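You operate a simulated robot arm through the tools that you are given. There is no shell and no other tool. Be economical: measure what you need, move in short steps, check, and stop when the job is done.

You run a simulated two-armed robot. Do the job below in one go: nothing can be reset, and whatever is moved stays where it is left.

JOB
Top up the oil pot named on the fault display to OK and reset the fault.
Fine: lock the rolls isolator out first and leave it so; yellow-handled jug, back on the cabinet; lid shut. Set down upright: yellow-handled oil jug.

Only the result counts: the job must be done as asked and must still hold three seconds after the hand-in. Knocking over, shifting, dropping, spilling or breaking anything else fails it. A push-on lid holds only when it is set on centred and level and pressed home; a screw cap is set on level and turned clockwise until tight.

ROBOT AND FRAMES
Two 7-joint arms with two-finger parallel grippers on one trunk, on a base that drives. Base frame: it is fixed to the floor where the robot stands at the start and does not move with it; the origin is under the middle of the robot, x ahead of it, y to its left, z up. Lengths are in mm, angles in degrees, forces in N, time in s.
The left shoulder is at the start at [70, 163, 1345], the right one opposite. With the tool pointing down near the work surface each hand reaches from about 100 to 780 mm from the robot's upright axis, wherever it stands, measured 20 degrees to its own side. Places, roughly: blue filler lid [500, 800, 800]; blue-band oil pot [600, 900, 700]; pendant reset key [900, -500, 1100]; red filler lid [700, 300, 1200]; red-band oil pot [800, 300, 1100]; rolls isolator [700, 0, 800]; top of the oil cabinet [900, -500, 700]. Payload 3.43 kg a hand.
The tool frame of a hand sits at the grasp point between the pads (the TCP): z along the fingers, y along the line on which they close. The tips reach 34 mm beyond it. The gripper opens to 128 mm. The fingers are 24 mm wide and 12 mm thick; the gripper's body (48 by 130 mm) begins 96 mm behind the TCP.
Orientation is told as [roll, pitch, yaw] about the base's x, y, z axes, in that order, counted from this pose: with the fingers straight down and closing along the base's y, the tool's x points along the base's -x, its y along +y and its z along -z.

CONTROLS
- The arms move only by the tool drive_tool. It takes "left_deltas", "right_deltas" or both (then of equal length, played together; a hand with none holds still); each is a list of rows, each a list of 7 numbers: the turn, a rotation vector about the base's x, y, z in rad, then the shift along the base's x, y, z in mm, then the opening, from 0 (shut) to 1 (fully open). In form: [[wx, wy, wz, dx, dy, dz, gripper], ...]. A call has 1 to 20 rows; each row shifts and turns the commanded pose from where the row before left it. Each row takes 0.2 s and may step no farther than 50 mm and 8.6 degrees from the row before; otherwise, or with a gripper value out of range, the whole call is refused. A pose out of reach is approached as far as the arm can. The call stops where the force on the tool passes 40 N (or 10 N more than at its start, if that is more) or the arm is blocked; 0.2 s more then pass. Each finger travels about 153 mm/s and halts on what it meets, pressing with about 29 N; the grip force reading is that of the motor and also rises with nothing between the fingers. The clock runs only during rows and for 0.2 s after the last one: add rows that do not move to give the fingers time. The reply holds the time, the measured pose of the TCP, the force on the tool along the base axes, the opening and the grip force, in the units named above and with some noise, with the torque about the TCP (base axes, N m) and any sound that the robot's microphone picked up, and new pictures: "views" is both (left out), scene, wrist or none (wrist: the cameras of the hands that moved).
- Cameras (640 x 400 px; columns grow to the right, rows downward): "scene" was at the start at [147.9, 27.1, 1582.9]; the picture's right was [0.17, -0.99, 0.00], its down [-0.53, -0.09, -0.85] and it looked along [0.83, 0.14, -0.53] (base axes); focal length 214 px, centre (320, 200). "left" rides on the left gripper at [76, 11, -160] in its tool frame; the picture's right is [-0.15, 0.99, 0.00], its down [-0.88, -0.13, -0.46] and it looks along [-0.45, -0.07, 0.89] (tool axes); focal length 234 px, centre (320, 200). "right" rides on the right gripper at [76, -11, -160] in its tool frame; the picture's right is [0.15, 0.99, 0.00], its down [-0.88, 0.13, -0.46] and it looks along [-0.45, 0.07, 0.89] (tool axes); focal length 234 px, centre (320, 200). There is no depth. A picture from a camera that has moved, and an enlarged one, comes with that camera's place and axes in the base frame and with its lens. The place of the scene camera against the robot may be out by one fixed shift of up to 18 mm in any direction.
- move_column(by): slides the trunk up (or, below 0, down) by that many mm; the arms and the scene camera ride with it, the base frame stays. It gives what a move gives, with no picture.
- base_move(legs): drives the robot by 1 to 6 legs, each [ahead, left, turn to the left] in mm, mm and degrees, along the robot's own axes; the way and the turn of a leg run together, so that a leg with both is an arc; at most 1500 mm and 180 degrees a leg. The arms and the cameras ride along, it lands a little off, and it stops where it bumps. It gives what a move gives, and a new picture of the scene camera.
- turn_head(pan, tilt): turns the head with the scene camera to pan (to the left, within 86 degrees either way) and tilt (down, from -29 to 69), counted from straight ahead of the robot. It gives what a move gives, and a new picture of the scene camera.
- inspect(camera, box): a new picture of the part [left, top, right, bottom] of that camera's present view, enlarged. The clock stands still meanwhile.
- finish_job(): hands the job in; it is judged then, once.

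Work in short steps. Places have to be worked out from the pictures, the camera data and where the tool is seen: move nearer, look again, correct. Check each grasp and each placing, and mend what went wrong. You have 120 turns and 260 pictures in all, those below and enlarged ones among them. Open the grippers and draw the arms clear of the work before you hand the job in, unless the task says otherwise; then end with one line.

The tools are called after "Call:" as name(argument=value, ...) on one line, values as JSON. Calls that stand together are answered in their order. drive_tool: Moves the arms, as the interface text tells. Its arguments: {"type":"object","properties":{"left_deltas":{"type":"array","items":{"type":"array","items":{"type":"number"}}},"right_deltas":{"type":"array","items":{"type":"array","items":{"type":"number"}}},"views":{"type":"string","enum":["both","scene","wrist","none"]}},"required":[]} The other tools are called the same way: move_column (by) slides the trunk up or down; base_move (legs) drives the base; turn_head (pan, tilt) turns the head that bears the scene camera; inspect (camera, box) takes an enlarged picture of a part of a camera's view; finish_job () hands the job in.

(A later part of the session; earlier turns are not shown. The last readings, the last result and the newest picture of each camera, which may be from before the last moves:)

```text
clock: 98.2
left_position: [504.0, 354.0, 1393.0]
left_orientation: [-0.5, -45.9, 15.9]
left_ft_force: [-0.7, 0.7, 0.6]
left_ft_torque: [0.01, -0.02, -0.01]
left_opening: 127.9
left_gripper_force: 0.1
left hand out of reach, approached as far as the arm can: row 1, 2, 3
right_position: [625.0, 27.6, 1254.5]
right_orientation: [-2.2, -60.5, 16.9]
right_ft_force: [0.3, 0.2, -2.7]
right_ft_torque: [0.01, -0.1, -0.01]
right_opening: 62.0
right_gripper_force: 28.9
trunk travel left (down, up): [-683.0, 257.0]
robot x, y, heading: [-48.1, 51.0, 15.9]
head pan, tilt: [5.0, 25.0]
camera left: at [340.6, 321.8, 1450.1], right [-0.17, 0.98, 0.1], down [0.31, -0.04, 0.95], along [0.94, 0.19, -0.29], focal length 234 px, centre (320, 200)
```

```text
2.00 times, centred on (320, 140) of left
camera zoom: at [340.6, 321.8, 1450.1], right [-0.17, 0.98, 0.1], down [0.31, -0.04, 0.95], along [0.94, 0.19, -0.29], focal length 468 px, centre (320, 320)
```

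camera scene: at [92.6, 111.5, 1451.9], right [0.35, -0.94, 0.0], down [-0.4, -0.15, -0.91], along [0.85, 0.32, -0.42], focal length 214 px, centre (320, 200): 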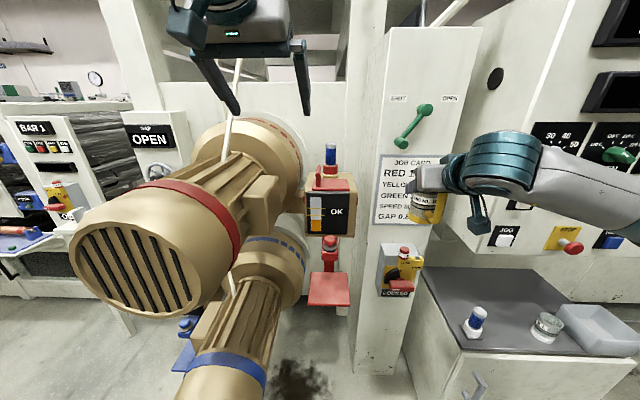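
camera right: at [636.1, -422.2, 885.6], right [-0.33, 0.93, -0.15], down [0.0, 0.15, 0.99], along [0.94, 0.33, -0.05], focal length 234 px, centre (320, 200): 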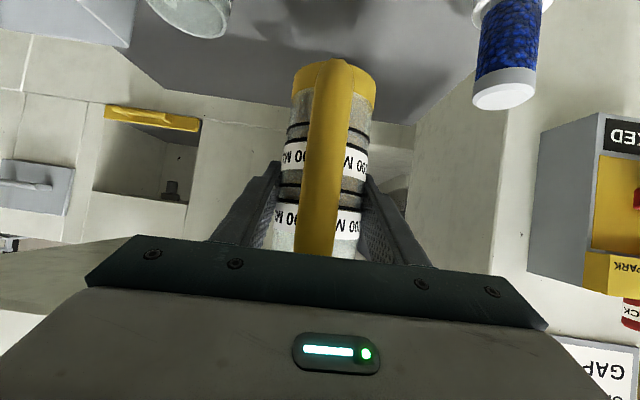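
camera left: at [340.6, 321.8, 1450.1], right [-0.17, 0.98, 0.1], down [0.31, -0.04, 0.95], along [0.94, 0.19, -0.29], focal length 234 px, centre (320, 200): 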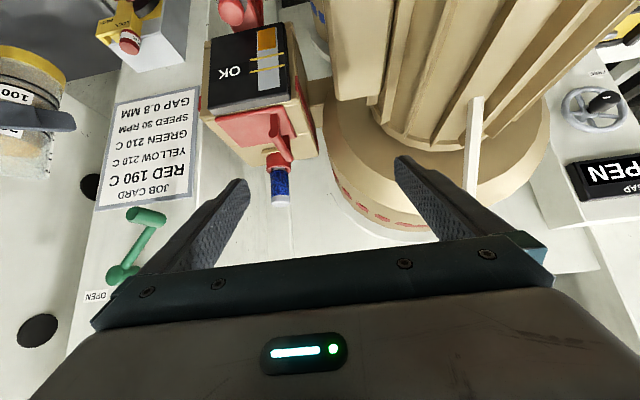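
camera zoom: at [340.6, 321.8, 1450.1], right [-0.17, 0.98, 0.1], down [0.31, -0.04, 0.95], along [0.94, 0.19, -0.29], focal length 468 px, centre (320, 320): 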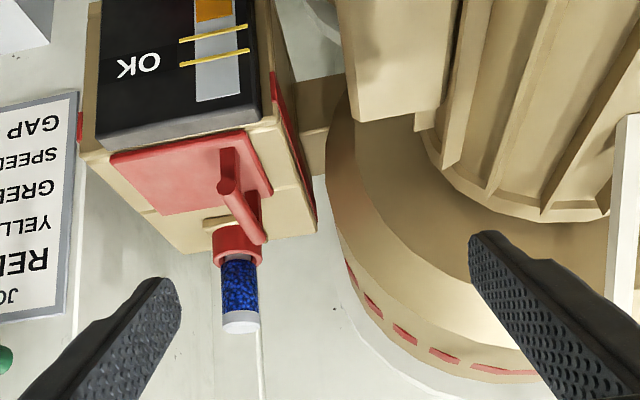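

The lid's handle bar runs front-to-back on the lid's left edge near (690, 337, 1236), so the lid hinges at the right. I shift the base 150 mm right to give the left arm better reach.

Call:
base_move(legs=[[0, -150, 0]])

Call:
drive_tool(left_deltas=[[0, 0, 0, 0, 30, -15, 1], [0, 0, 0, 0, 30, -15, 1], [0, 0, 0, 0, 25, -15, 1], [0, 0, 0, 0, 20, -15, 1], [0, 0, 0, 0, 0, 0, 1]], views="both")

Call:
inspect(camera="left", box=[240, 40, 400, 240])

```text
clock: 99.6
left_position: [546.4, 210.6, 1393.5]
left_orientation: [-0.6, -45.8, 15.9]
left_ft_force: [0.1, 0.2, 0.3]
left_ft_torque: [0.01, -0.04, -0.03]
left_opening: 128.2
left_gripper_force: 0.1
right_position: [667.0, -116.4, 1252.7]
right_orientation: [-2.5, -60.3, 17.1]
right_ft_force: [-0.3, 0.1, -4.1]
right_ft_torque: [0.05, -0.07, -0.03]
right_opening: 61.7
right_gripper_force: 28.9
trunk travel left (down, up): [-683.0, 257.0]
robot x, y, heading: [-9.0, -93.7, 15.6]
head pan, tilt: [5.0, 25.0]
camera scene: at [133.8, -32.6, 1451.8], right [0.35, -0.94, 0.0], down [-0.4, -0.15, -0.91], along [0.85, 0.32, -0.42], focal length 214 px, centre (320, 200)
```

scene: 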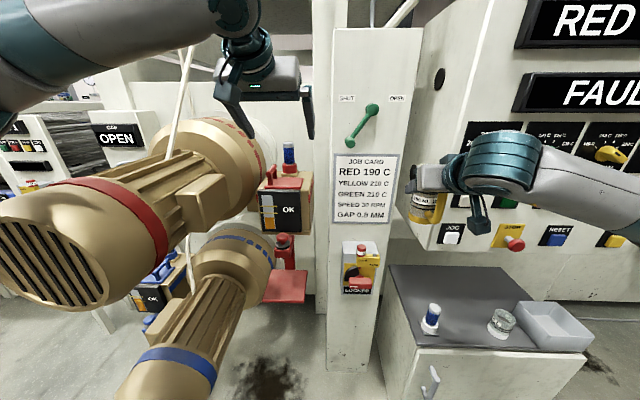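

```text
clock: 100.8
left_position: [546.0, 312.2, 1334.0]
left_orientation: [-0.5, -45.8, 15.9]
left_ft_force: [-0.5, 0.2, -0.7]
left_ft_torque: [0.01, 0.0, 0.03]
left_opening: 128.1
left_gripper_force: 0.0
right_position: [667.1, -119.7, 1251.8]
right_orientation: [-2.3, -60.3, 16.8]
right_ft_force: [0.2, 0.1, -3.3]
right_ft_torque: [0.0, -0.08, -0.03]
right_opening: 62.0
right_gripper_force: 29.1
trunk travel left (down, up): [-683.0, 257.0]
robot x, y, heading: [-7.2, -88.9, 15.4]
head pan, tilt: [5.0, 25.0]
camera scene: at [134.5, -34.9, 1451.8], right [0.35, -0.94, 0.0], down [-0.4, -0.15, -0.91], along [0.85, 0.32, -0.42], focal length 214 px, centre (320, 200)
camera left: at [383.0, 279.9, 1390.6], right [-0.16, 0.98, 0.1], down [0.31, -0.04, 0.95], along [0.94, 0.19, -0.3], focal length 234 px, centre (320, 200)
```

scene: 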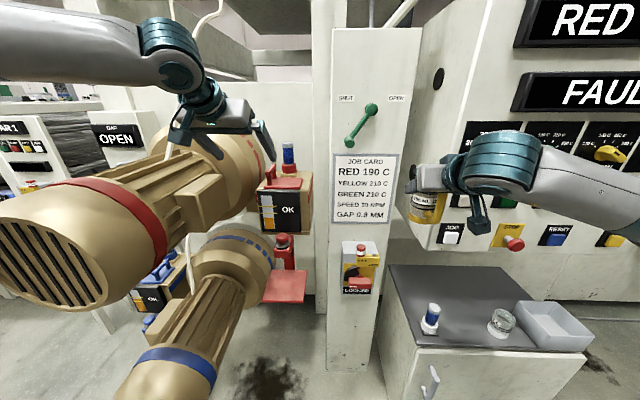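
left: 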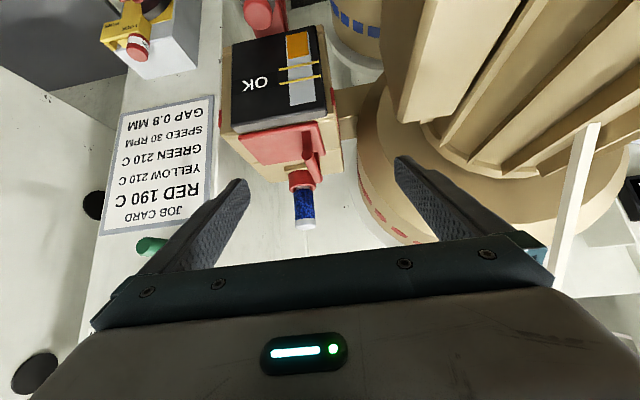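

```text
2.00 times, centred on (320, 140) of left
camera zoom: at [383.0, 279.9, 1390.6], right [-0.16, 0.98, 0.1], down [0.31, -0.04, 0.95], along [0.94, 0.19, -0.3], focal length 468 px, centre (320, 320)
```

zoom: 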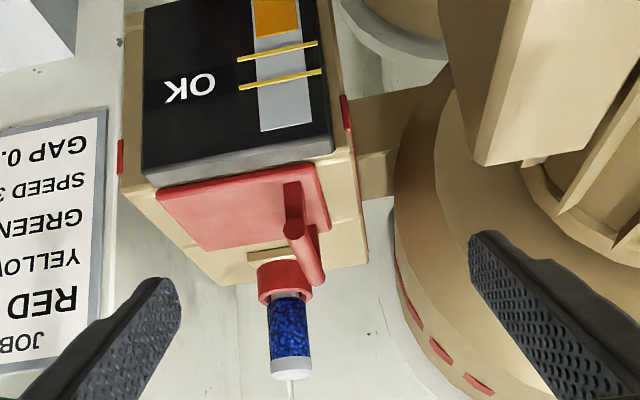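

Bar centre triangulates to (699, 337, 1239); the lid is about 107 × 87 mm. I narrow the left gripper to ~50 mm and move to a pre-grasp 80 mm away.

Call:
drive_tool(left_deltas=[[0, 0, 0, 33, 3, -10, 0.4], [0, 0, 0, 33, 3, -13, 0.4], [0, 0, 0, 33, 3, -13, 0.4], [0, 0, 0, 0, 0, 0, 0.4]], views="wrist")

Call:
inspect(camera="left", box=[240, 40, 400, 240])

Call:
inspect(camera="scene", box=[220, 100, 340, 250])

```text
clock: 101.8
left_position: [645.9, 322.9, 1299.8]
left_orientation: [-0.4, -45.8, 15.7]
left_ft_force: [-0.4, -0.2, 1.0]
left_ft_torque: [0.01, -0.02, 0.0]
left_opening: 51.1
left_gripper_force: 0.1
right_position: [665.7, -119.9, 1253.3]
right_orientation: [-2.4, -60.5, 17.0]
right_ft_force: [-1.4, -1.3, -3.0]
right_ft_torque: [0.03, -0.06, -0.01]
right_opening: 61.9
right_gripper_force: 29.0
trunk travel left (down, up): [-683.0, 257.0]
robot x, y, heading: [-10.0, -89.4, 15.8]
head pan, tilt: [5.0, 25.0]
camera left: at [480.7, 289.1, 1355.9], right [-0.17, 0.98, 0.1], down [0.31, -0.04, 0.95], along [0.94, 0.19, -0.3], focal length 234 px, centre (320, 200)
```

left: 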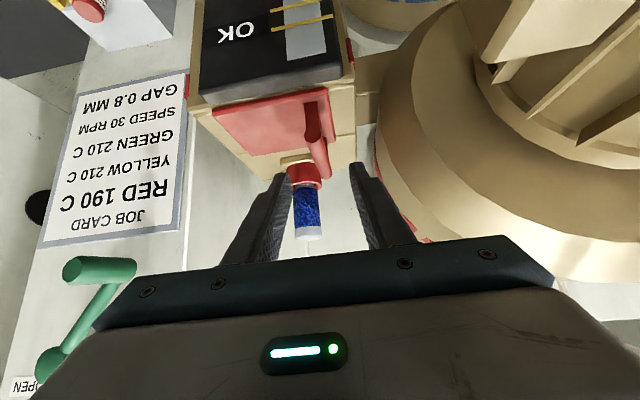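

```text
2.00 times, centred on (320, 140) of left
camera zoom: at [480.7, 289.1, 1355.9], right [-0.17, 0.98, 0.1], down [0.31, -0.04, 0.95], along [0.94, 0.19, -0.3], focal length 468 px, centre (320, 320)
```

zoom: 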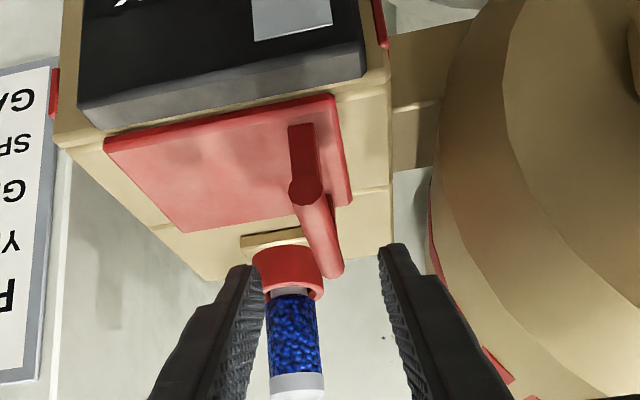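

```text
2.67 times, centred on (280, 175) of scene
camera zoom: at [133.1, -34.7, 1452.0], right [0.35, -0.94, 0.0], down [-0.4, -0.15, -0.91], along [0.85, 0.32, -0.42], focal length 572 px, centre (427, 267)
```

zoom: 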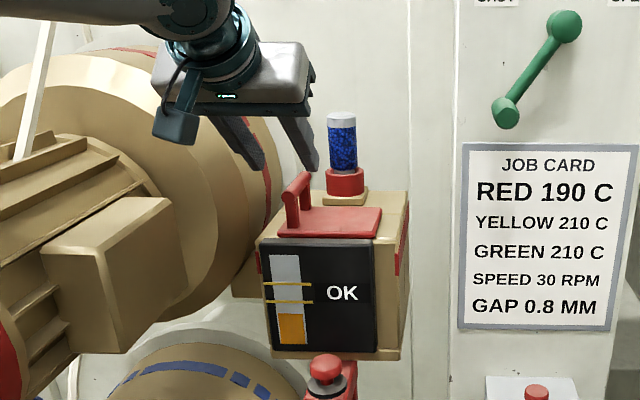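

Bar runs from (659, 324) to (744, 353) at z≈1238. I lower the fingers astride its front part and close.

Call:
drive_tool(left_deltas=[[0, 0, 0, 12, 3, -18, 0.4], [0, 0, 0, 12, 3, -18, 0.4], [0, 0, 0, 12, 3, -19, 0.4], [0, 0, 0, 0, 0, 0, 0.4], [0, 0, 0, 0, 0, 0, 0], [0, 0, 0, 0, 0, 0, 0], [0, 0, 0, 0, 0, 0, 0]], views="wrist")

Call:
inspect(camera="scene", box=[220, 100, 340, 250])

```text
clock: 103.4
left_position: [681.7, 331.5, 1241.2]
left_orientation: [-0.6, -45.8, 15.9]
left_ft_force: [2.9, 2.8, 0.1]
left_ft_torque: [0.12, -0.35, 1.72]
left_opening: 17.1
left_gripper_force: 45.6
right_position: [666.4, -118.5, 1252.3]
right_orientation: [-2.4, -60.2, 17.0]
right_ft_force: [0.4, -0.1, -2.1]
right_ft_torque: [0.02, -0.04, 0.01]
right_opening: 62.1
right_gripper_force: 29.3
trunk travel left (down, up): [-683.0, 257.0]
robot x, y, heading: [-8.1, -91.2, 16.1]
head pan, tilt: [5.0, 25.0]
camera left: at [518.4, 299.1, 1298.2], right [-0.17, 0.98, 0.1], down [0.31, -0.04, 0.95], along [0.94, 0.19, -0.3], focal length 234 px, centre (320, 200)
```

left: 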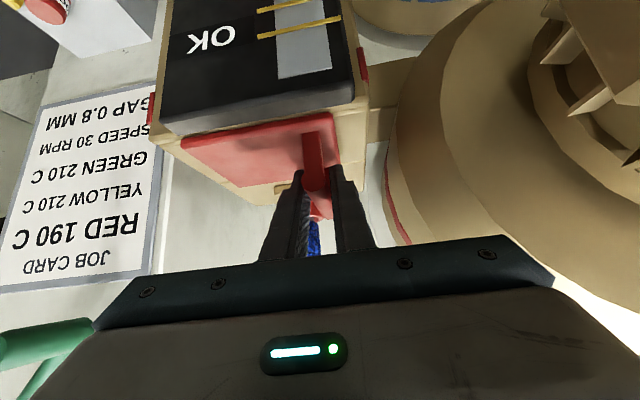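

```text
2.67 times, centred on (280, 175) of scene
camera zoom: at [134.7, -33.8, 1451.8], right [0.35, -0.94, 0.0], down [-0.4, -0.15, -0.91], along [0.85, 0.32, -0.42], focal length 572 px, centre (427, 267)
```

zoom: 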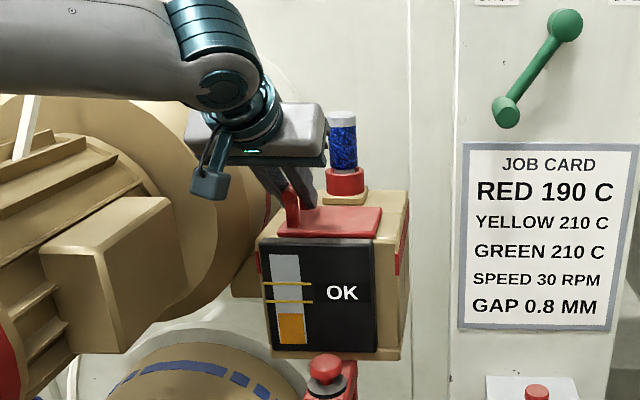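

Gripped the bar (17 mm). I lift along a right-hinge arc for the first 30°, watching forces.

Call:
drive_tool(left_deltas=[[0.126, 0.036, 0, 1.4, -5, 11.2, 0], [0.126, 0.036, 0, 1.8, -6.3, 10.4, 0], [0.126, 0.036, 0, 2.2, -7.5, 9.4, 0], [0.126, 0.036, 0, 2.5, -8.6, 8.3, 0], [0, 0, 0, 0, 0, 0, 0]], views="wrist")

Call:
inspect(camera="scene", box=[220, 100, 340, 250])

```text
clock: 103.9
left_position: [675.9, 309.6, 1279.5]
left_orientation: [16.0, -46.7, 3.2]
left_ft_force: [-1.1, 6.6, 8.2]
left_ft_torque: [-0.28, 0.55, 2.0]
left_opening: 17.5
left_gripper_force: 44.8
left hand out of reach, approached as far as the arm can: row 2
right_position: [660.5, -121.6, 1253.4]
right_orientation: [-1.8, -60.5, 17.1]
right_ft_force: [0.2, -0.1, -2.4]
right_ft_torque: [0.04, -0.04, -0.05]
right_opening: 61.9
right_gripper_force: 28.9
trunk travel left (down, up): [-683.0, 257.0]
robot x, y, heading: [-11.2, -92.0, 15.8]
head pan, tilt: [5.0, 25.0]
stopped in row 2 (left hand): the force on the tool passed its limit at 142 N (the readings are from after the stop); the commanded pose is now the measured one
camera left: at [513.1, 267.3, 1331.0], right [-0.15, 0.94, 0.29], down [0.32, -0.23, 0.92], along [0.93, 0.24, -0.27], focal length 234 px, centre (320, 200)
```

left: 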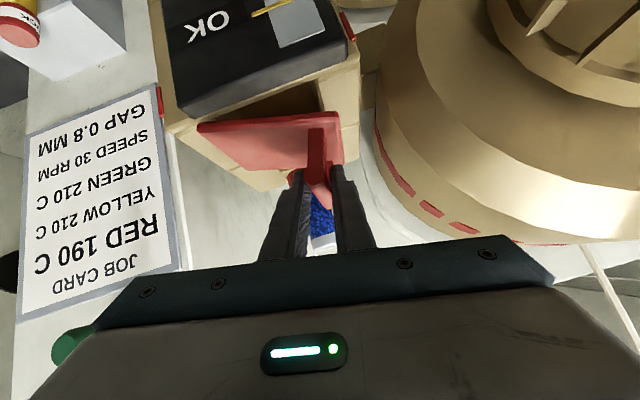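

```text
2.67 times, centred on (280, 175) of scene
camera zoom: at [128.1, -42.9, 1453.1], right [0.36, -0.93, -0.01], down [-0.39, -0.14, -0.91], along [0.85, 0.33, -0.42], focal length 572 px, centre (427, 267)
```

zoom: 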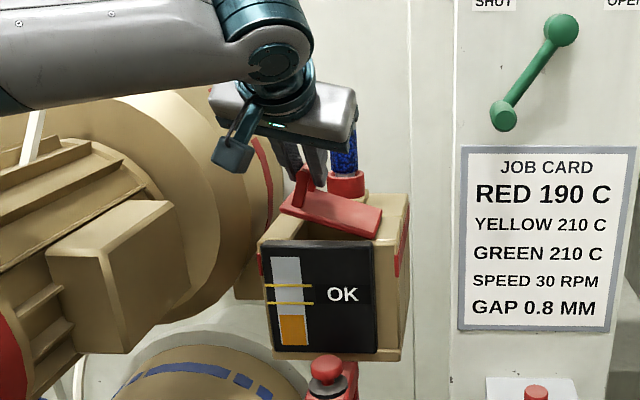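

The lid does hinge at the right and is ~27° open, though the wrist was strained. I continue with translation only, letting the round bar turn in the pads.

Call:
drive_tool(left_deltas=[[0, 0, 0, 2.2, -7.7, 6, 0], [0, 0, 0, 2.2, -7.7, 6, 0], [0, 0, 0, 3.2, -11, 5, 0], [0, 0, 0, 0, 0, 0, 0]], views="wrist")

Call:
inspect(camera="scene", box=[220, 80, 340, 230])

```text
clock: 104.9
left_position: [675.8, 308.3, 1279.2]
left_orientation: [16.4, -46.7, 2.9]
left_ft_force: [-4.3, 25.9, 20.8]
left_ft_torque: [0.18, 0.52, 2.16]
left_opening: 17.6
left_gripper_force: 45.0
left hand out of reach, approached as far as the arm can: row 1, 2, 3
right_position: [661.4, -121.7, 1254.1]
right_orientation: [-1.6, -60.8, 16.8]
right_ft_force: [-0.1, 0.6, -2.4]
right_ft_torque: [0.0, -0.09, -0.01]
right_opening: 62.0
right_gripper_force: 28.8
trunk travel left (down, up): [-683.0, 257.0]
robot x, y, heading: [-8.2, -96.2, 16.0]
head pan, tilt: [5.0, 25.0]
camera left: at [513.0, 267.4, 1330.9], right [-0.15, 0.94, 0.3], down [0.32, -0.24, 0.92], along [0.93, 0.23, -0.27], focal length 234 px, centre (320, 200)
```

left: 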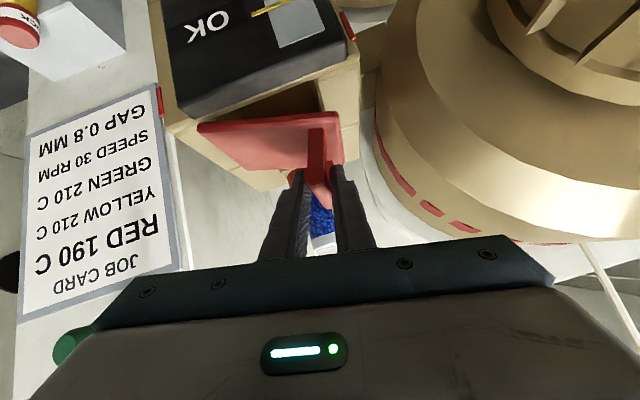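

```text
2.67 times, centred on (280, 155) of scene
camera zoom: at [127.3, -43.1, 1453.2], right [0.36, -0.93, -0.01], down [-0.39, -0.14, -0.91], along [0.85, 0.33, -0.42], focal length 572 px, centre (427, 320)
```

zoom: 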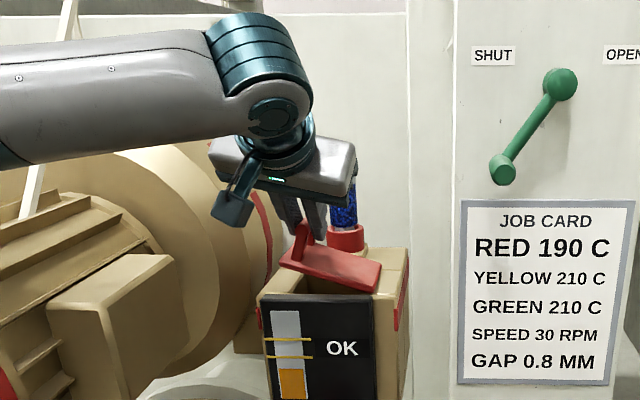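

The roll put the wrist at its limit; I turn the hand back about the bar and then continue translating.

Call:
drive_tool(left_deltas=[[-0.1, -0.029, 0.03, 0, 0, 0, 0], [-0.1, -0.029, 0.03, 0, 0, 0, 0], [-0.06, -0.02, 0.03, 0, 0, 0, 0], [0, 0, 0, 0, 0, 0, 0]], views="none")

Call:
drive_tool(left_deltas=[[0, 0, 0, 2.2, -7.7, 6, 0], [0, 0, 0, 2.2, -7.7, 6, 0], [0, 0, 0, 3.2, -11, 5, 0], [0, 0, 0, 0, 0, 0, 0]], views="wrist")

Call:
inspect(camera="scene", box=[220, 80, 340, 230])

```text
clock: 105.9
left_position: [676.2, 318.8, 1268.8]
left_orientation: [-7.4, -47.0, 25.1]
left_ft_force: [-23.8, 14.5, 13.0]
left_ft_torque: [0.24, 0.11, -1.48]
left_opening: 16.0
left_gripper_force: 45.3
right_position: [660.7, -112.8, 1255.2]
right_orientation: [-2.7, -60.5, 17.7]
right_ft_force: [0.1, -0.5, -3.4]
right_ft_torque: [0.03, -0.08, 0.02]
right_opening: 62.0
right_gripper_force: 28.6
trunk travel left (down, up): [-683.0, 257.0]
robot x, y, heading: [-9.2, -92.8, 15.7]
head pan, tilt: [5.0, 25.0]
```

```text
clock: 107.1
left_position: [660.9, 290.4, 1346.5]
left_orientation: [-7.7, -51.6, 25.8]
left_ft_force: [0.4, -0.1, -0.8]
left_ft_torque: [0.01, 0.01, 0.02]
left_opening: 0.1
left_gripper_force: 33.5
left hand out of reach, approached as far as the arm can: row 3
right_position: [653.9, -108.8, 1259.7]
right_orientation: [-1.7, -60.7, 17.6]
right_ft_force: [0.4, -0.2, -3.8]
right_ft_torque: [0.03, -0.03, 0.04]
right_opening: 62.0
right_gripper_force: 29.5
trunk travel left (down, up): [-683.0, 257.0]
robot x, y, heading: [-10.8, -82.9, 16.6]
head pan, tilt: [5.0, 25.0]
stopped in row 4 (left hand): the arm was blocked; the commanded pose is now the measured one
camera left: at [494.5, 246.0, 1384.0], right [-0.25, 0.97, 0.03], down [0.19, 0.02, 0.98], along [0.95, 0.25, -0.19], focal length 234 px, centre (320, 200)
```

left: 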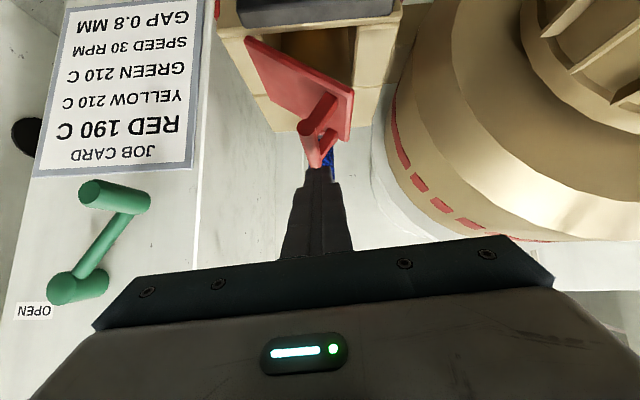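

```text
2.67 times, centred on (280, 155) of scene
camera zoom: at [118.6, -37.9, 1456.3], right [0.37, -0.93, -0.01], down [-0.38, -0.15, -0.91], along [0.85, 0.34, -0.41], focal length 572 px, centre (427, 320)
```

zoom: 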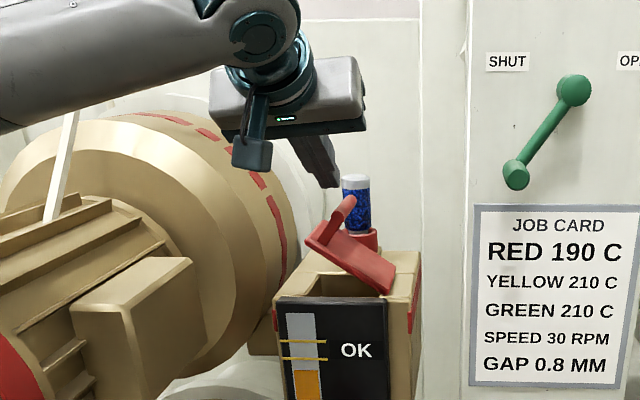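

The bar slipped out, but the lid stays by friction at ~45°. I move the closed fingers left and down under the lid's raised edge to push it further open.

Call:
drive_tool(left_deltas=[[0, 0, 0, -9, 22, 0, 0], [0, 0, 0, -9, 22, 0, 0], [0, 0, 0, 0, 5, -25, 0], [0, 0, 0, 0, 0, -25, 0], [0, 0, 0, 0, 0, -20, 0], [0, 0, 0, 0, 0, 0, 0]], views="wrist")

Call:
inspect(camera="scene", box=[220, 80, 340, 230])

Call:
inspect(camera="scene", box=[380, 120, 500, 250])

```text
clock: 108.5
left_position: [659.4, 347.9, 1245.8]
left_orientation: [-7.6, -49.4, 25.8]
left_ft_force: [0.8, 0.1, -0.3]
left_ft_torque: [0.02, 0.01, 0.02]
left_opening: 0.0
left_gripper_force: 33.5
right_position: [664.5, -103.4, 1251.0]
right_orientation: [-2.2, -60.2, 17.8]
right_ft_force: [0.0, 0.3, -2.9]
right_ft_torque: [0.03, -0.06, 0.0]
right_opening: 61.7
right_gripper_force: 29.0
trunk travel left (down, up): [-683.0, 257.0]
robot x, y, heading: [-12.3, -85.8, 16.6]
head pan, tilt: [5.0, 25.0]
camera left: at [494.3, 304.3, 1289.0], right [-0.25, 0.97, 0.03], down [0.22, 0.03, 0.97], along [0.94, 0.25, -0.22], focal length 234 px, centre (320, 200)
```

left: 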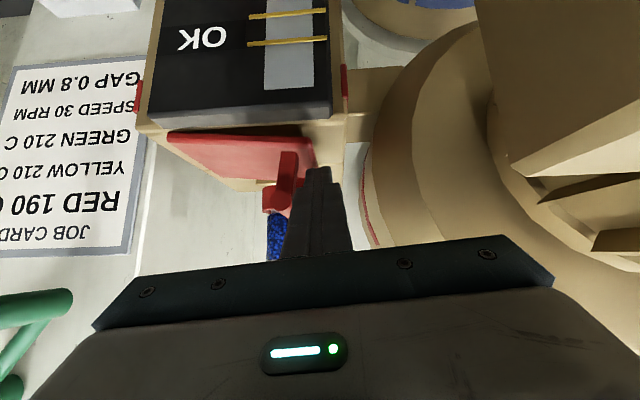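

```text
2.67 times, centred on (280, 155) of scene
camera zoom: at [132.1, -27.9, 1451.9], right [0.36, -0.93, 0.0], down [-0.39, -0.15, -0.91], along [0.84, 0.33, -0.42], focal length 572 px, centre (427, 320)
```

zoom: 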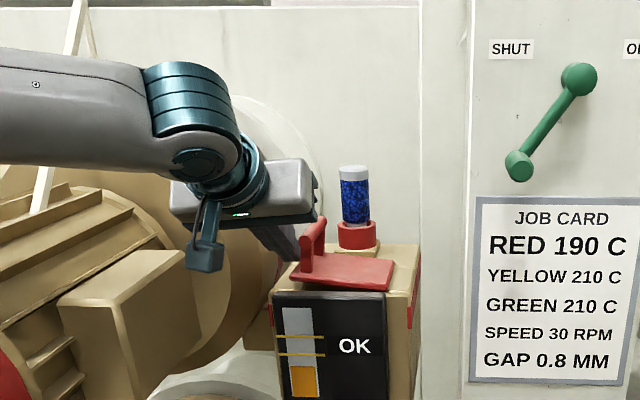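

```text
3.08 times, centred on (440, 185) of scene
camera zoom: at [132.1, -27.9, 1451.9], right [0.36, -0.93, 0.0], down [-0.39, -0.15, -0.91], along [0.84, 0.33, -0.42], focal length 660 px, centre (-49, 246)
```

zoom: 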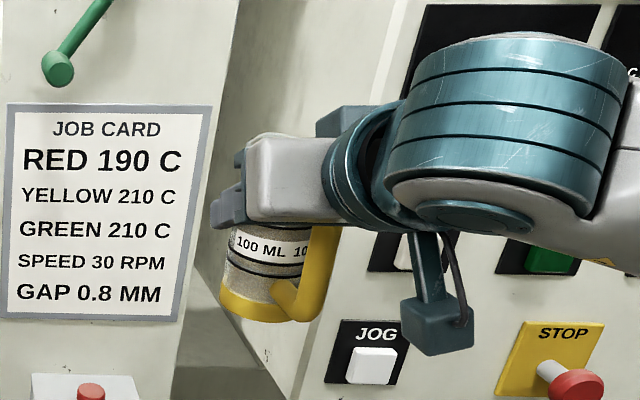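

The lid fell shut again, so it must pass vertical. I'll regrip tool-down at the bar's middle. First: raise the left hand to vertical pose, retract the jug hand a little.

Call:
drive_tool(left_deltas=[[0, 0, -0.085, -15, -4, 20, 0.2], [0, 0, -0.085, -15, -4, 25, 0.4], [-0.0345, 0.1185, 0, -10, -5, 25, 0.4], [-0.0345, 0.1185, 0, -10, -5, 25, 0.4], [-0.0345, 0.1185, 0, 0, -5, 20, 0.4], [-0.0345, 0.1185, 0, 0, -5, 10, 0.4], [-0.0345, 0.1185, 0, 0, -5, 0, 0.4], [-0.0345, 0.1185, 0, 0, 0, 0, 0.4], [-0.0345, 0.1185, 0, 0, 0, 0, 0.4], [0.127, 0.037, 0, 0, 0, 0, 0.4], [0, 0, 0, 0, 0, 0, 0.4]], right_deltas=[[0, 0, 0, -8, -13, 0, 0.2], [0, 0, 0, -8, -13, 0, 0.2], [0, 0, 0, -10, -12, 0, 0.2], [0, 0, 0, -12, -10, 0, 0.2], [0, 0, 0, -12, -8, 0, 0.2], [0, 0, 0, -12, -8, 0, 0.2], [0, 0, 0, -12, -6, 0, 0.2], [0, 0, 0, -12, -6, 0, 0.2], [0, 0, 0, -12, -6, 0, 0.2], [0, 0, 0, 0, 0, 0, 0.2], [0, 0, 0, 0, 0, 0, 0.2]], views="none")

Call:
move_column(by=130)

Call:
base_move(legs=[[120, -60, -0.6]])

```text
clock: 110.9
left_position: [512.9, 382.3, 1347.1]
left_orientation: [-0.4, 0.0, 16.1]
left_ft_force: [-0.1, -0.3, 0.8]
left_ft_torque: [0.01, 0.03, 0.0]
left_opening: 51.0
left_gripper_force: 0.0
left hand out of reach, approached as far as the arm can: row 6, 7, 8, 9, 10
right_position: [575.4, -182.5, 1256.8]
right_orientation: [-2.3, -60.1, 17.9]
right_ft_force: [0.7, -0.1, -3.4]
right_ft_torque: [0.04, -0.04, -0.02]
right_opening: 62.0
right_gripper_force: 29.0
right hand out of reach, approached as far as the arm can: row 9
trunk travel left (down, up): [-683.0, 257.0]
robot x, y, heading: [-8.9, -82.5, 16.5]
head pan, tilt: [5.0, 25.0]
```

```text
clock: 112.5
left_position: [513.2, 382.6, 1478.0]
left_orientation: [-0.5, -0.2, 16.1]
left_ft_force: [-0.9, -0.1, 0.0]
left_ft_torque: [0.01, 0.03, 0.03]
left_opening: 51.2
left_gripper_force: 0.0
right_position: [574.3, -183.5, 1385.4]
right_orientation: [-2.3, -60.2, 17.9]
right_ft_force: [0.8, 0.5, -2.7]
right_ft_torque: [0.04, -0.07, -0.02]
right_opening: 61.9
right_gripper_force: 29.1
trunk travel left (down, up): [-813.0, 127.0]
robot x, y, heading: [-12.4, -83.9, 16.2]
head pan, tilt: [5.0, 25.0]
```

```text
clock: 113.8
left_position: [648.2, 353.5, 1479.9]
left_orientation: [-0.5, -0.4, 15.5]
left_ft_force: [-0.5, -0.3, 0.4]
left_ft_torque: [0.0, -0.01, 0.02]
left_opening: 50.9
left_gripper_force: 0.1
right_position: [705.4, -212.4, 1385.9]
right_orientation: [-2.4, -60.3, 17.4]
right_ft_force: [-0.2, 0.2, -2.9]
right_ft_torque: [0.04, -0.13, -0.01]
right_opening: 61.9
right_gripper_force: 28.6
trunk travel left (down, up): [-813.0, 127.0]
robot x, y, heading: [123.2, -110.1, 15.9]
head pan, tilt: [5.0, 25.0]
camera scene: at [264.1, -51.5, 1582.1], right [0.35, -0.94, 0.0], down [-0.39, -0.15, -0.91], along [0.85, 0.32, -0.42], focal length 214 px, centre (320, 200)
```

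scene: 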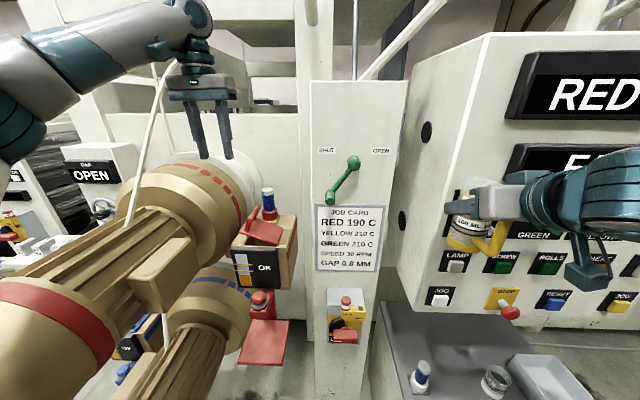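

Good posture now. I move the left hand over the bar at (700, 338), tool down, and look.

Call:
drive_tool(left_deltas=[[0, 0, 0, 26, -7.5, -30, 0.4], [0, 0, 0, 26, -7.5, -40, 0.4], [0, 0, 0, 0, 0, -40, 0.4], [0, 0, 0, 0, 0, -40, 0.4], [0, 0, 0, 0, 0, 0, 0.4]], views="wrist")

Call:
inspect(camera="scene", box=[190, 120, 330, 300])

```text
clock: 115.0
left_position: [688.8, 344.3, 1324.3]
left_orientation: [-0.5, -0.1, 15.6]
left_ft_force: [-0.4, -0.7, -0.5]
left_ft_torque: [-0.03, -0.01, 0.04]
left_opening: 51.4
left_gripper_force: 0.2
left hand out of reach, approached as far as the arm can: row 1, 2
right_position: [709.3, -212.2, 1386.1]
right_orientation: [-2.3, -60.1, 17.3]
right_ft_force: [0.0, 0.2, -3.0]
right_ft_torque: [0.02, -0.04, 0.01]
right_opening: 62.0
right_gripper_force: 29.1
trunk travel left (down, up): [-813.0, 127.0]
robot x, y, heading: [121.5, -110.2, 15.9]
head pan, tilt: [5.0, 25.0]
camera left: at [612.7, 335.8, 1483.7], right [-0.12, 0.99, -0.01], down [0.88, 0.11, 0.46], along [0.46, 0.05, -0.89], focal length 234 px, centre (320, 200)
```

left: 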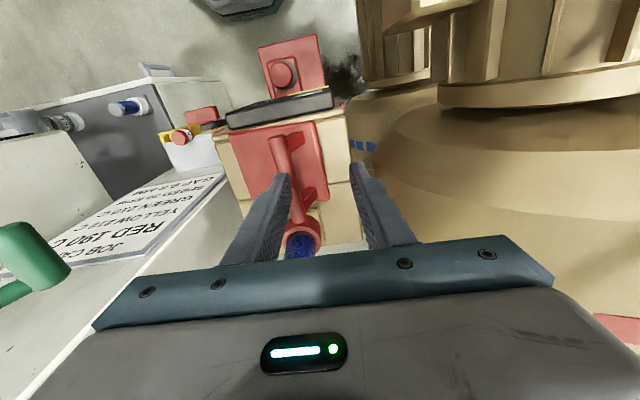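

```text
2.22 times, centred on (260, 210) of scene
camera zoom: at [267.3, -51.9, 1581.8], right [0.35, -0.94, 0.0], down [-0.4, -0.15, -0.91], along [0.85, 0.32, -0.42], focal length 477 px, centre (453, 178)
```

zoom: 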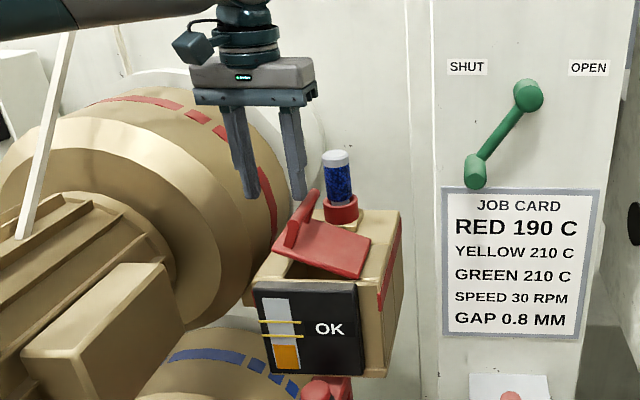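

The lid is actually resting ~20° open (friction hinge). Bar centre is now near (710, 318, 1262); I straddle it tool-down and grip.

Call:
drive_tool(left_deltas=[[0, 0, 0, 16, -28, 0, 0.32], [0, 0, 0, 0, 0, -20, 0.32], [0, 0, 0, 0, 0, -15, 0.32], [0, 0, 0, 0, 0, -10, 0.32], [0, 0, 0, 0, 0, 0, 0.32]], views="wrist")

Call:
inspect(camera="scene", box=[190, 120, 330, 300])

```text
clock: 116.2
left_position: [704.9, 316.2, 1278.1]
left_orientation: [-0.6, -0.3, 15.5]
left_ft_force: [0.3, -0.2, -1.1]
left_ft_torque: [-0.01, 0.0, 0.01]
left_opening: 41.0
left_gripper_force: 0.0
right_position: [708.0, -212.7, 1385.9]
right_orientation: [-2.4, -60.2, 17.4]
right_ft_force: [0.4, 0.2, -2.5]
right_ft_torque: [0.05, -0.04, -0.03]
right_opening: 61.9
right_gripper_force: 29.2
trunk travel left (down, up): [-813.0, 127.0]
robot x, y, heading: [119.9, -112.7, 15.8]
head pan, tilt: [5.0, 25.0]
camera left: at [628.5, 308.9, 1438.4], right [-0.12, 0.99, -0.01], down [0.88, 0.11, 0.46], along [0.46, 0.05, -0.89], focal length 234 px, centre (320, 200)
```

left: 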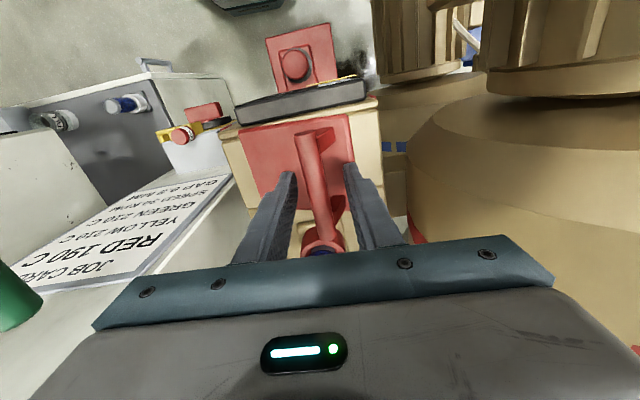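

```text
2.22 times, centred on (260, 210) of scene
camera zoom: at [266.7, -51.8, 1581.8], right [0.35, -0.94, 0.0], down [-0.4, -0.15, -0.91], along [0.85, 0.32, -0.42], focal length 477 px, centre (453, 178)
```

zoom: 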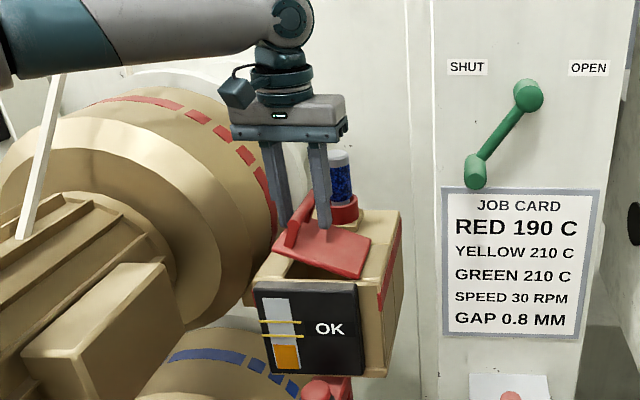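

Fingers straddle the bar. I close and translate along the arc to ~50° open.

Call:
drive_tool(left_deltas=[[0, 0, 0, 0, 0, 0, 0], [0, 0, 0, 0, 0, 0, 0], [0, 0, 0, 1.6, -5.7, 5.5, 0], [0, 0, 0, 1.7, -5.8, 5.5, 0], [0, 0, 0, 1.8, -6.5, 4.6, 0], [0, 0, 0, 1.9, -6.6, 4.6, 0], [0, 0, 0, 2, -7.2, 3.4, 0], [0, 0, 0, 2.1, -7.2, 3.3, 0], [0, 0, 0, 0, 0, 0, 0]], views="wrist")

Call:
inspect(camera="scene", box=[190, 120, 330, 300])

```text
clock: 118.2
left_position: [707.1, 286.5, 1299.0]
left_orientation: [-0.6, -0.1, 15.7]
left_ft_force: [30.0, 13.2, 9.4]
left_ft_torque: [0.17, -0.29, 1.1]
left_opening: 17.0
left_gripper_force: 44.7
left hand out of reach, approached as far as the arm can: row 6, 7, 8
right_position: [713.1, -209.9, 1384.8]
right_orientation: [-2.4, -59.8, 17.3]
right_ft_force: [-0.1, -0.5, -3.0]
right_ft_torque: [0.02, -0.05, 0.01]
right_opening: 61.7
right_gripper_force: 29.0
trunk travel left (down, up): [-813.0, 127.0]
robot x, y, heading: [121.5, -107.1, 15.6]
head pan, tilt: [5.0, 25.0]
camera left: at [631.2, 278.4, 1459.5], right [-0.13, 0.99, -0.01], down [0.88, 0.12, 0.46], along [0.46, 0.05, -0.89], focal length 234 px, centre (320, 200)
```

left: 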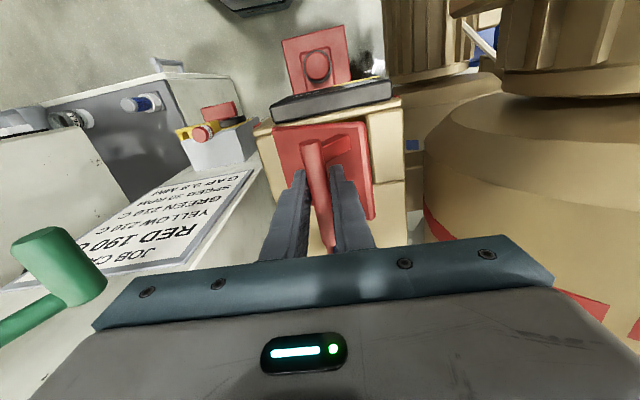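

```text
2.22 times, centred on (260, 210) of scene
camera zoom: at [273.2, -49.3, 1581.3], right [0.35, -0.94, 0.0], down [-0.4, -0.15, -0.9], along [0.85, 0.32, -0.43], focal length 477 px, centre (453, 178)
```

zoom: 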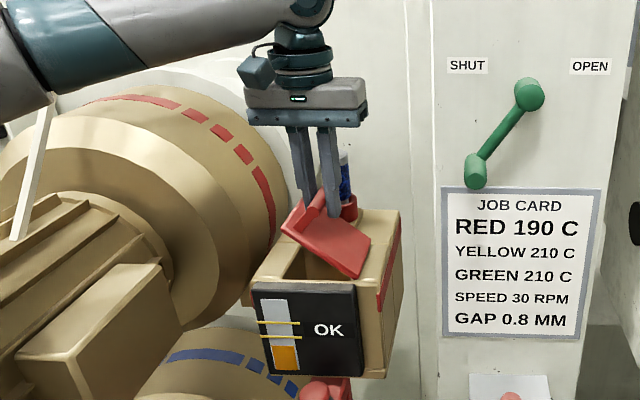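

Lid ~40° open; the arm is limited because the shoulder is low. I release, check the lid holds, then raise the trunk 120 mm for better posture.

Call:
drive_tool(left_deltas=[[0, 0, 0, 0, 0, 0, 0.15], [0, 0, 0, 0, 0, 0, 0.3], [0, 0, 0, 0, 0, 0, 0.32]], views="none")

Call:
move_column(by=120)

Call:
inspect(camera="scene", box=[170, 130, 350, 330])

```text
clock: 119.0
left_position: [699.0, 282.6, 1303.8]
left_orientation: [-0.6, -0.2, 15.5]
left_ft_force: [0.3, -0.4, 0.2]
left_ft_torque: [-0.01, -0.01, -0.03]
left_opening: 41.4
left_gripper_force: 0.0
right_position: [706.7, -213.3, 1386.2]
right_orientation: [-2.5, -60.2, 17.5]
right_ft_force: [-0.7, 0.0, -4.0]
right_ft_torque: [0.04, -0.11, -0.02]
right_opening: 61.7
right_gripper_force: 29.1
trunk travel left (down, up): [-813.0, 127.0]
robot x, y, heading: [121.3, -108.9, 15.7]
head pan, tilt: [5.0, 25.0]
```

```text
clock: 120.5
left_position: [702.1, 282.4, 1421.8]
left_orientation: [-0.5, -0.2, 15.4]
left_ft_force: [0.3, 0.1, -0.6]
left_ft_torque: [-0.05, 0.02, 0.01]
left_opening: 40.8
left_gripper_force: 0.0
right_position: [707.6, -212.3, 1505.1]
right_orientation: [-2.3, -60.2, 17.2]
right_ft_force: [-0.4, 0.3, -4.3]
right_ft_torque: [0.04, -0.06, 0.02]
right_opening: 62.1
right_gripper_force: 29.1
trunk travel left (down, up): [-933.0, 7.0]
robot x, y, heading: [119.9, -108.9, 15.7]
head pan, tilt: [5.0, 25.0]
```

```text
2.00 times, centred on (260, 230) of scene
camera zoom: at [267.2, -52.1, 1701.7], right [0.35, -0.94, 0.0], down [-0.4, -0.15, -0.91], along [0.85, 0.32, -0.42], focal length 429 px, centre (440, 140)
```

zoom: 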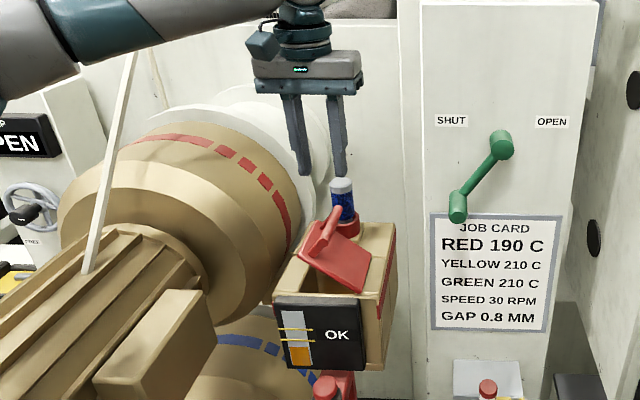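

The lid holds at ~45°. I close the left fingers, come down just left of its raised edge, then push it right past vertical.

Call:
drive_tool(left_deltas=[[0, 0, 0, -12, 19, 0, 0], [0, 0, 0, -12, 19, 0, 0], [0, 0, 0, -12, 20, 0, 0], [0, 0, 0, 0, 0, -35, 0], [0, 0, 0, 0, 0, -35, 0], [0, 0, 0, 0, 0, -30, 0], [0, 0, 0, 0, 0, -30, 0], [0, 0, 0, 0, 0, 0, 0]], views="wrist")

Call:
inspect(camera="scene", box=[170, 130, 350, 330])

```text
clock: 122.3
left_position: [667.1, 342.2, 1290.0]
left_orientation: [-0.6, -0.3, 15.5]
left_ft_force: [0.0, 0.3, 0.3]
left_ft_torque: [0.03, -0.01, -0.03]
left_opening: 0.3
left_gripper_force: 29.2
right_position: [707.4, -213.4, 1506.2]
right_orientation: [-2.4, -60.1, 17.3]
right_ft_force: [0.0, -0.3, -4.1]
right_ft_torque: [0.05, -0.07, -0.01]
right_opening: 62.0
right_gripper_force: 29.0
trunk travel left (down, up): [-933.0, 7.0]
robot x, y, heading: [126.2, -107.2, 15.8]
head pan, tilt: [5.0, 25.0]
camera left: at [589.2, 333.8, 1449.7], right [-0.12, 0.99, -0.01], down [0.88, 0.11, 0.46], along [0.46, 0.05, -0.89], focal length 234 px, centre (320, 200)
```

left: 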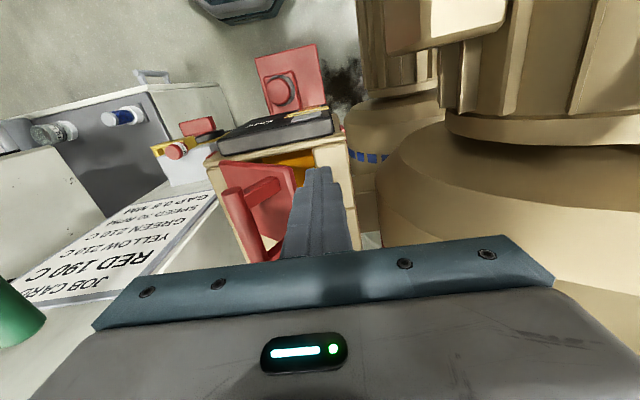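

```text
2.00 times, centred on (260, 230) of scene
camera zoom: at [267.0, -52.2, 1701.8], right [0.35, -0.94, 0.0], down [-0.4, -0.15, -0.91], along [0.85, 0.32, -0.42], focal length 429 px, centre (440, 140)
```

zoom: 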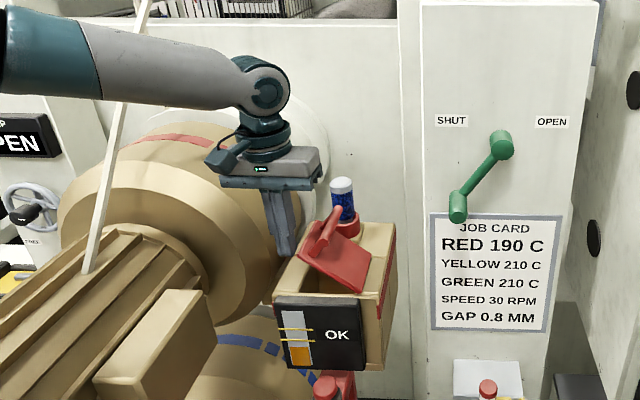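

Finger is left of the lid edge as intended. Push right 108 mm.

Call:
drive_tool(left_deltas=[[0, 0, 0, 3.3, -11.5, 0, 0], [0, 0, 0, 3.3, -11.5, 0, 0], [0, 0, 0, 3.3, -11.5, 0, 0], [0, 0, 0, 3.3, -11.5, 0, 0], [0, 0, 0, 3.3, -11.5, 0, 0], [0, 0, 0, 3.3, -11.5, 0, 0], [0, 0, 0, 3.3, -11.5, 0, 0], [0, 0, 0, 3.3, -11.5, 0, 0], [0, 0, 0, 3.3, -11.5, 0, 0], [0, 0, 0, 0, 0, 0, 0]], views="wrist")

Call:
inspect(camera="scene", box=[170, 130, 350, 330])

```text
clock: 123.0
left_position: [667.9, 329.5, 1295.5]
left_orientation: [0.0, -0.5, 16.2]
left_ft_force: [-15.0, 13.1, 11.0]
left_ft_torque: [0.22, 0.22, 0.09]
left_opening: 0.0
left_gripper_force: 29.6
right_position: [707.4, -208.8, 1505.8]
right_orientation: [-2.6, -60.1, 17.8]
right_ft_force: [-0.5, -0.8, -2.7]
right_ft_torque: [0.06, -0.07, 0.04]
right_opening: 62.0
right_gripper_force: 28.9
trunk travel left (down, up): [-933.0, 7.0]
robot x, y, heading: [120.0, -108.1, 16.0]
head pan, tilt: [5.0, 25.0]
stopped in row 3 (left hand): the force on the tool passed its limit at 45 N (the readings are from after the stop); the commanded pose is now the measured one
camera left: at [592.3, 319.9, 1454.1], right [-0.14, 0.99, 0.0], down [0.88, 0.12, 0.47], along [0.46, 0.06, -0.89], focal length 234 px, centre (320, 200)
```

left: 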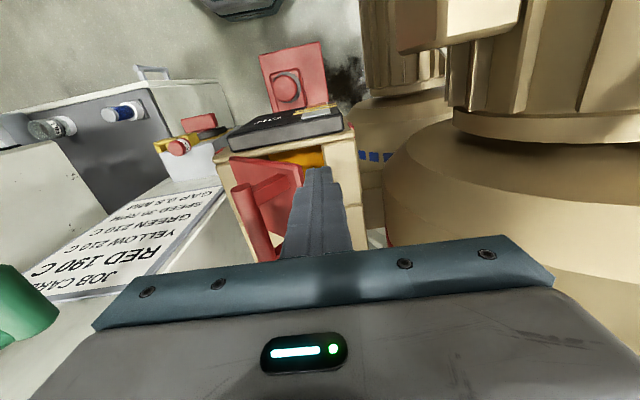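

```text
2.00 times, centred on (260, 230) of scene
camera zoom: at [265.1, -49.1, 1701.8], right [0.36, -0.93, 0.0], down [-0.39, -0.15, -0.91], along [0.85, 0.32, -0.42], focal length 429 px, centre (440, 140)
```

zoom: 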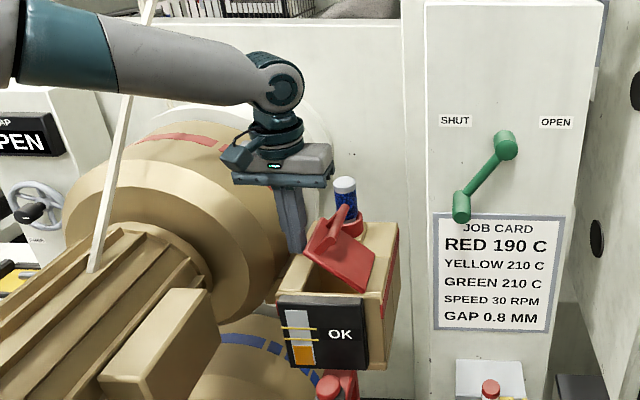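

The edge sticks to the finger; I'll move the finger along the edge's own arc (right and up together).

Call:
drive_tool(left_deltas=[[0, 0, 0, 2, -6.9, 6.2, 0], [0, 0, 0, 2, -6.9, 5.8, 0], [0, 0, 0, 2.2, -7.8, 5, 0], [0, 0, 0, 2.3, -7.8, 4.3, 0], [0, 0, 0, 2.4, -8.4, 3.6, 0], [0, 0, 0, 2.4, -8.4, 2.8, 0], [0, 0, 0, 2.5, -8.8, 1.8, 0], [0, 0, 0, 2.5, -8.8, 1.4, 0], [0, 0, 0, 2.5, -8.9, 0, 0], [0, 0, 0, 2.5, -8.9, 0, 0], [0, 0, 0, 2.5, -8.9, 0, 0], [0, 0, 0, 0, 0, 0, 0]], views="wrist")

Call:
inspect(camera="scene", box=[170, 130, 350, 330])

```text
clock: 125.6
left_position: [683.3, 246.1, 1326.7]
left_orientation: [-0.3, -0.7, 16.0]
left_ft_force: [1.1, -0.2, -1.1]
left_ft_torque: [0.04, 0.01, 0.04]
left_opening: 0.0
left_gripper_force: 28.7
left hand out of reach, approached as far as the arm can: row 9, 10, 11
right_position: [708.5, -211.7, 1507.7]
right_orientation: [-2.4, -60.2, 17.5]
right_ft_force: [-0.7, -0.1, -2.2]
right_ft_torque: [0.01, -0.1, 0.03]
right_opening: 61.7
right_gripper_force: 28.9
trunk travel left (down, up): [-933.0, 7.0]
robot x, y, heading: [123.6, -107.5, 16.0]
head pan, tilt: [5.0, 25.0]
camera left: at [605.4, 236.6, 1485.8], right [-0.13, 0.99, 0.0], down [0.88, 0.12, 0.47], along [0.46, 0.06, -0.88], focal length 234 px, centre (320, 200)
```

left: 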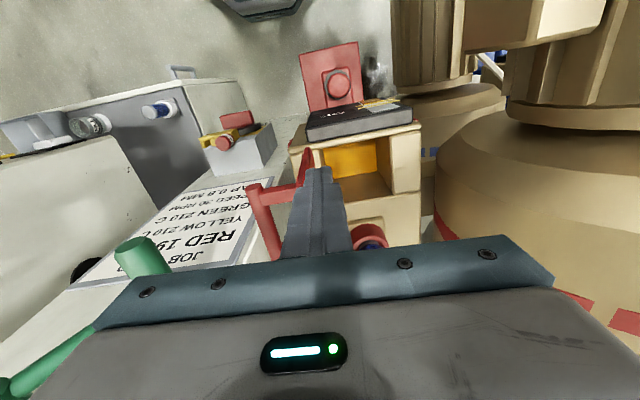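

```text
2.00 times, centred on (260, 230) of scene
camera zoom: at [266.6, -51.1, 1701.8], right [0.36, -0.93, 0.0], down [-0.4, -0.15, -0.91], along [0.85, 0.32, -0.42], focal length 429 px, centre (440, 140)
```

zoom: 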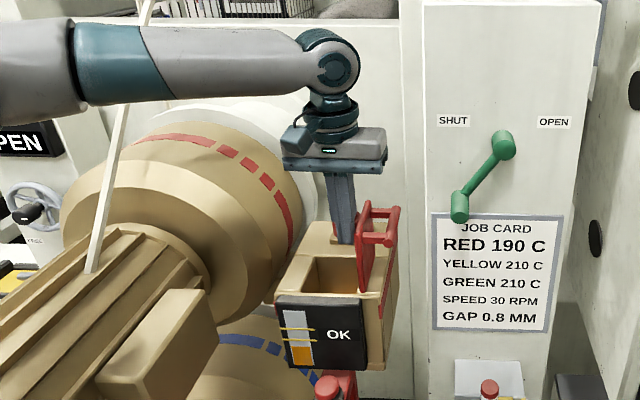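

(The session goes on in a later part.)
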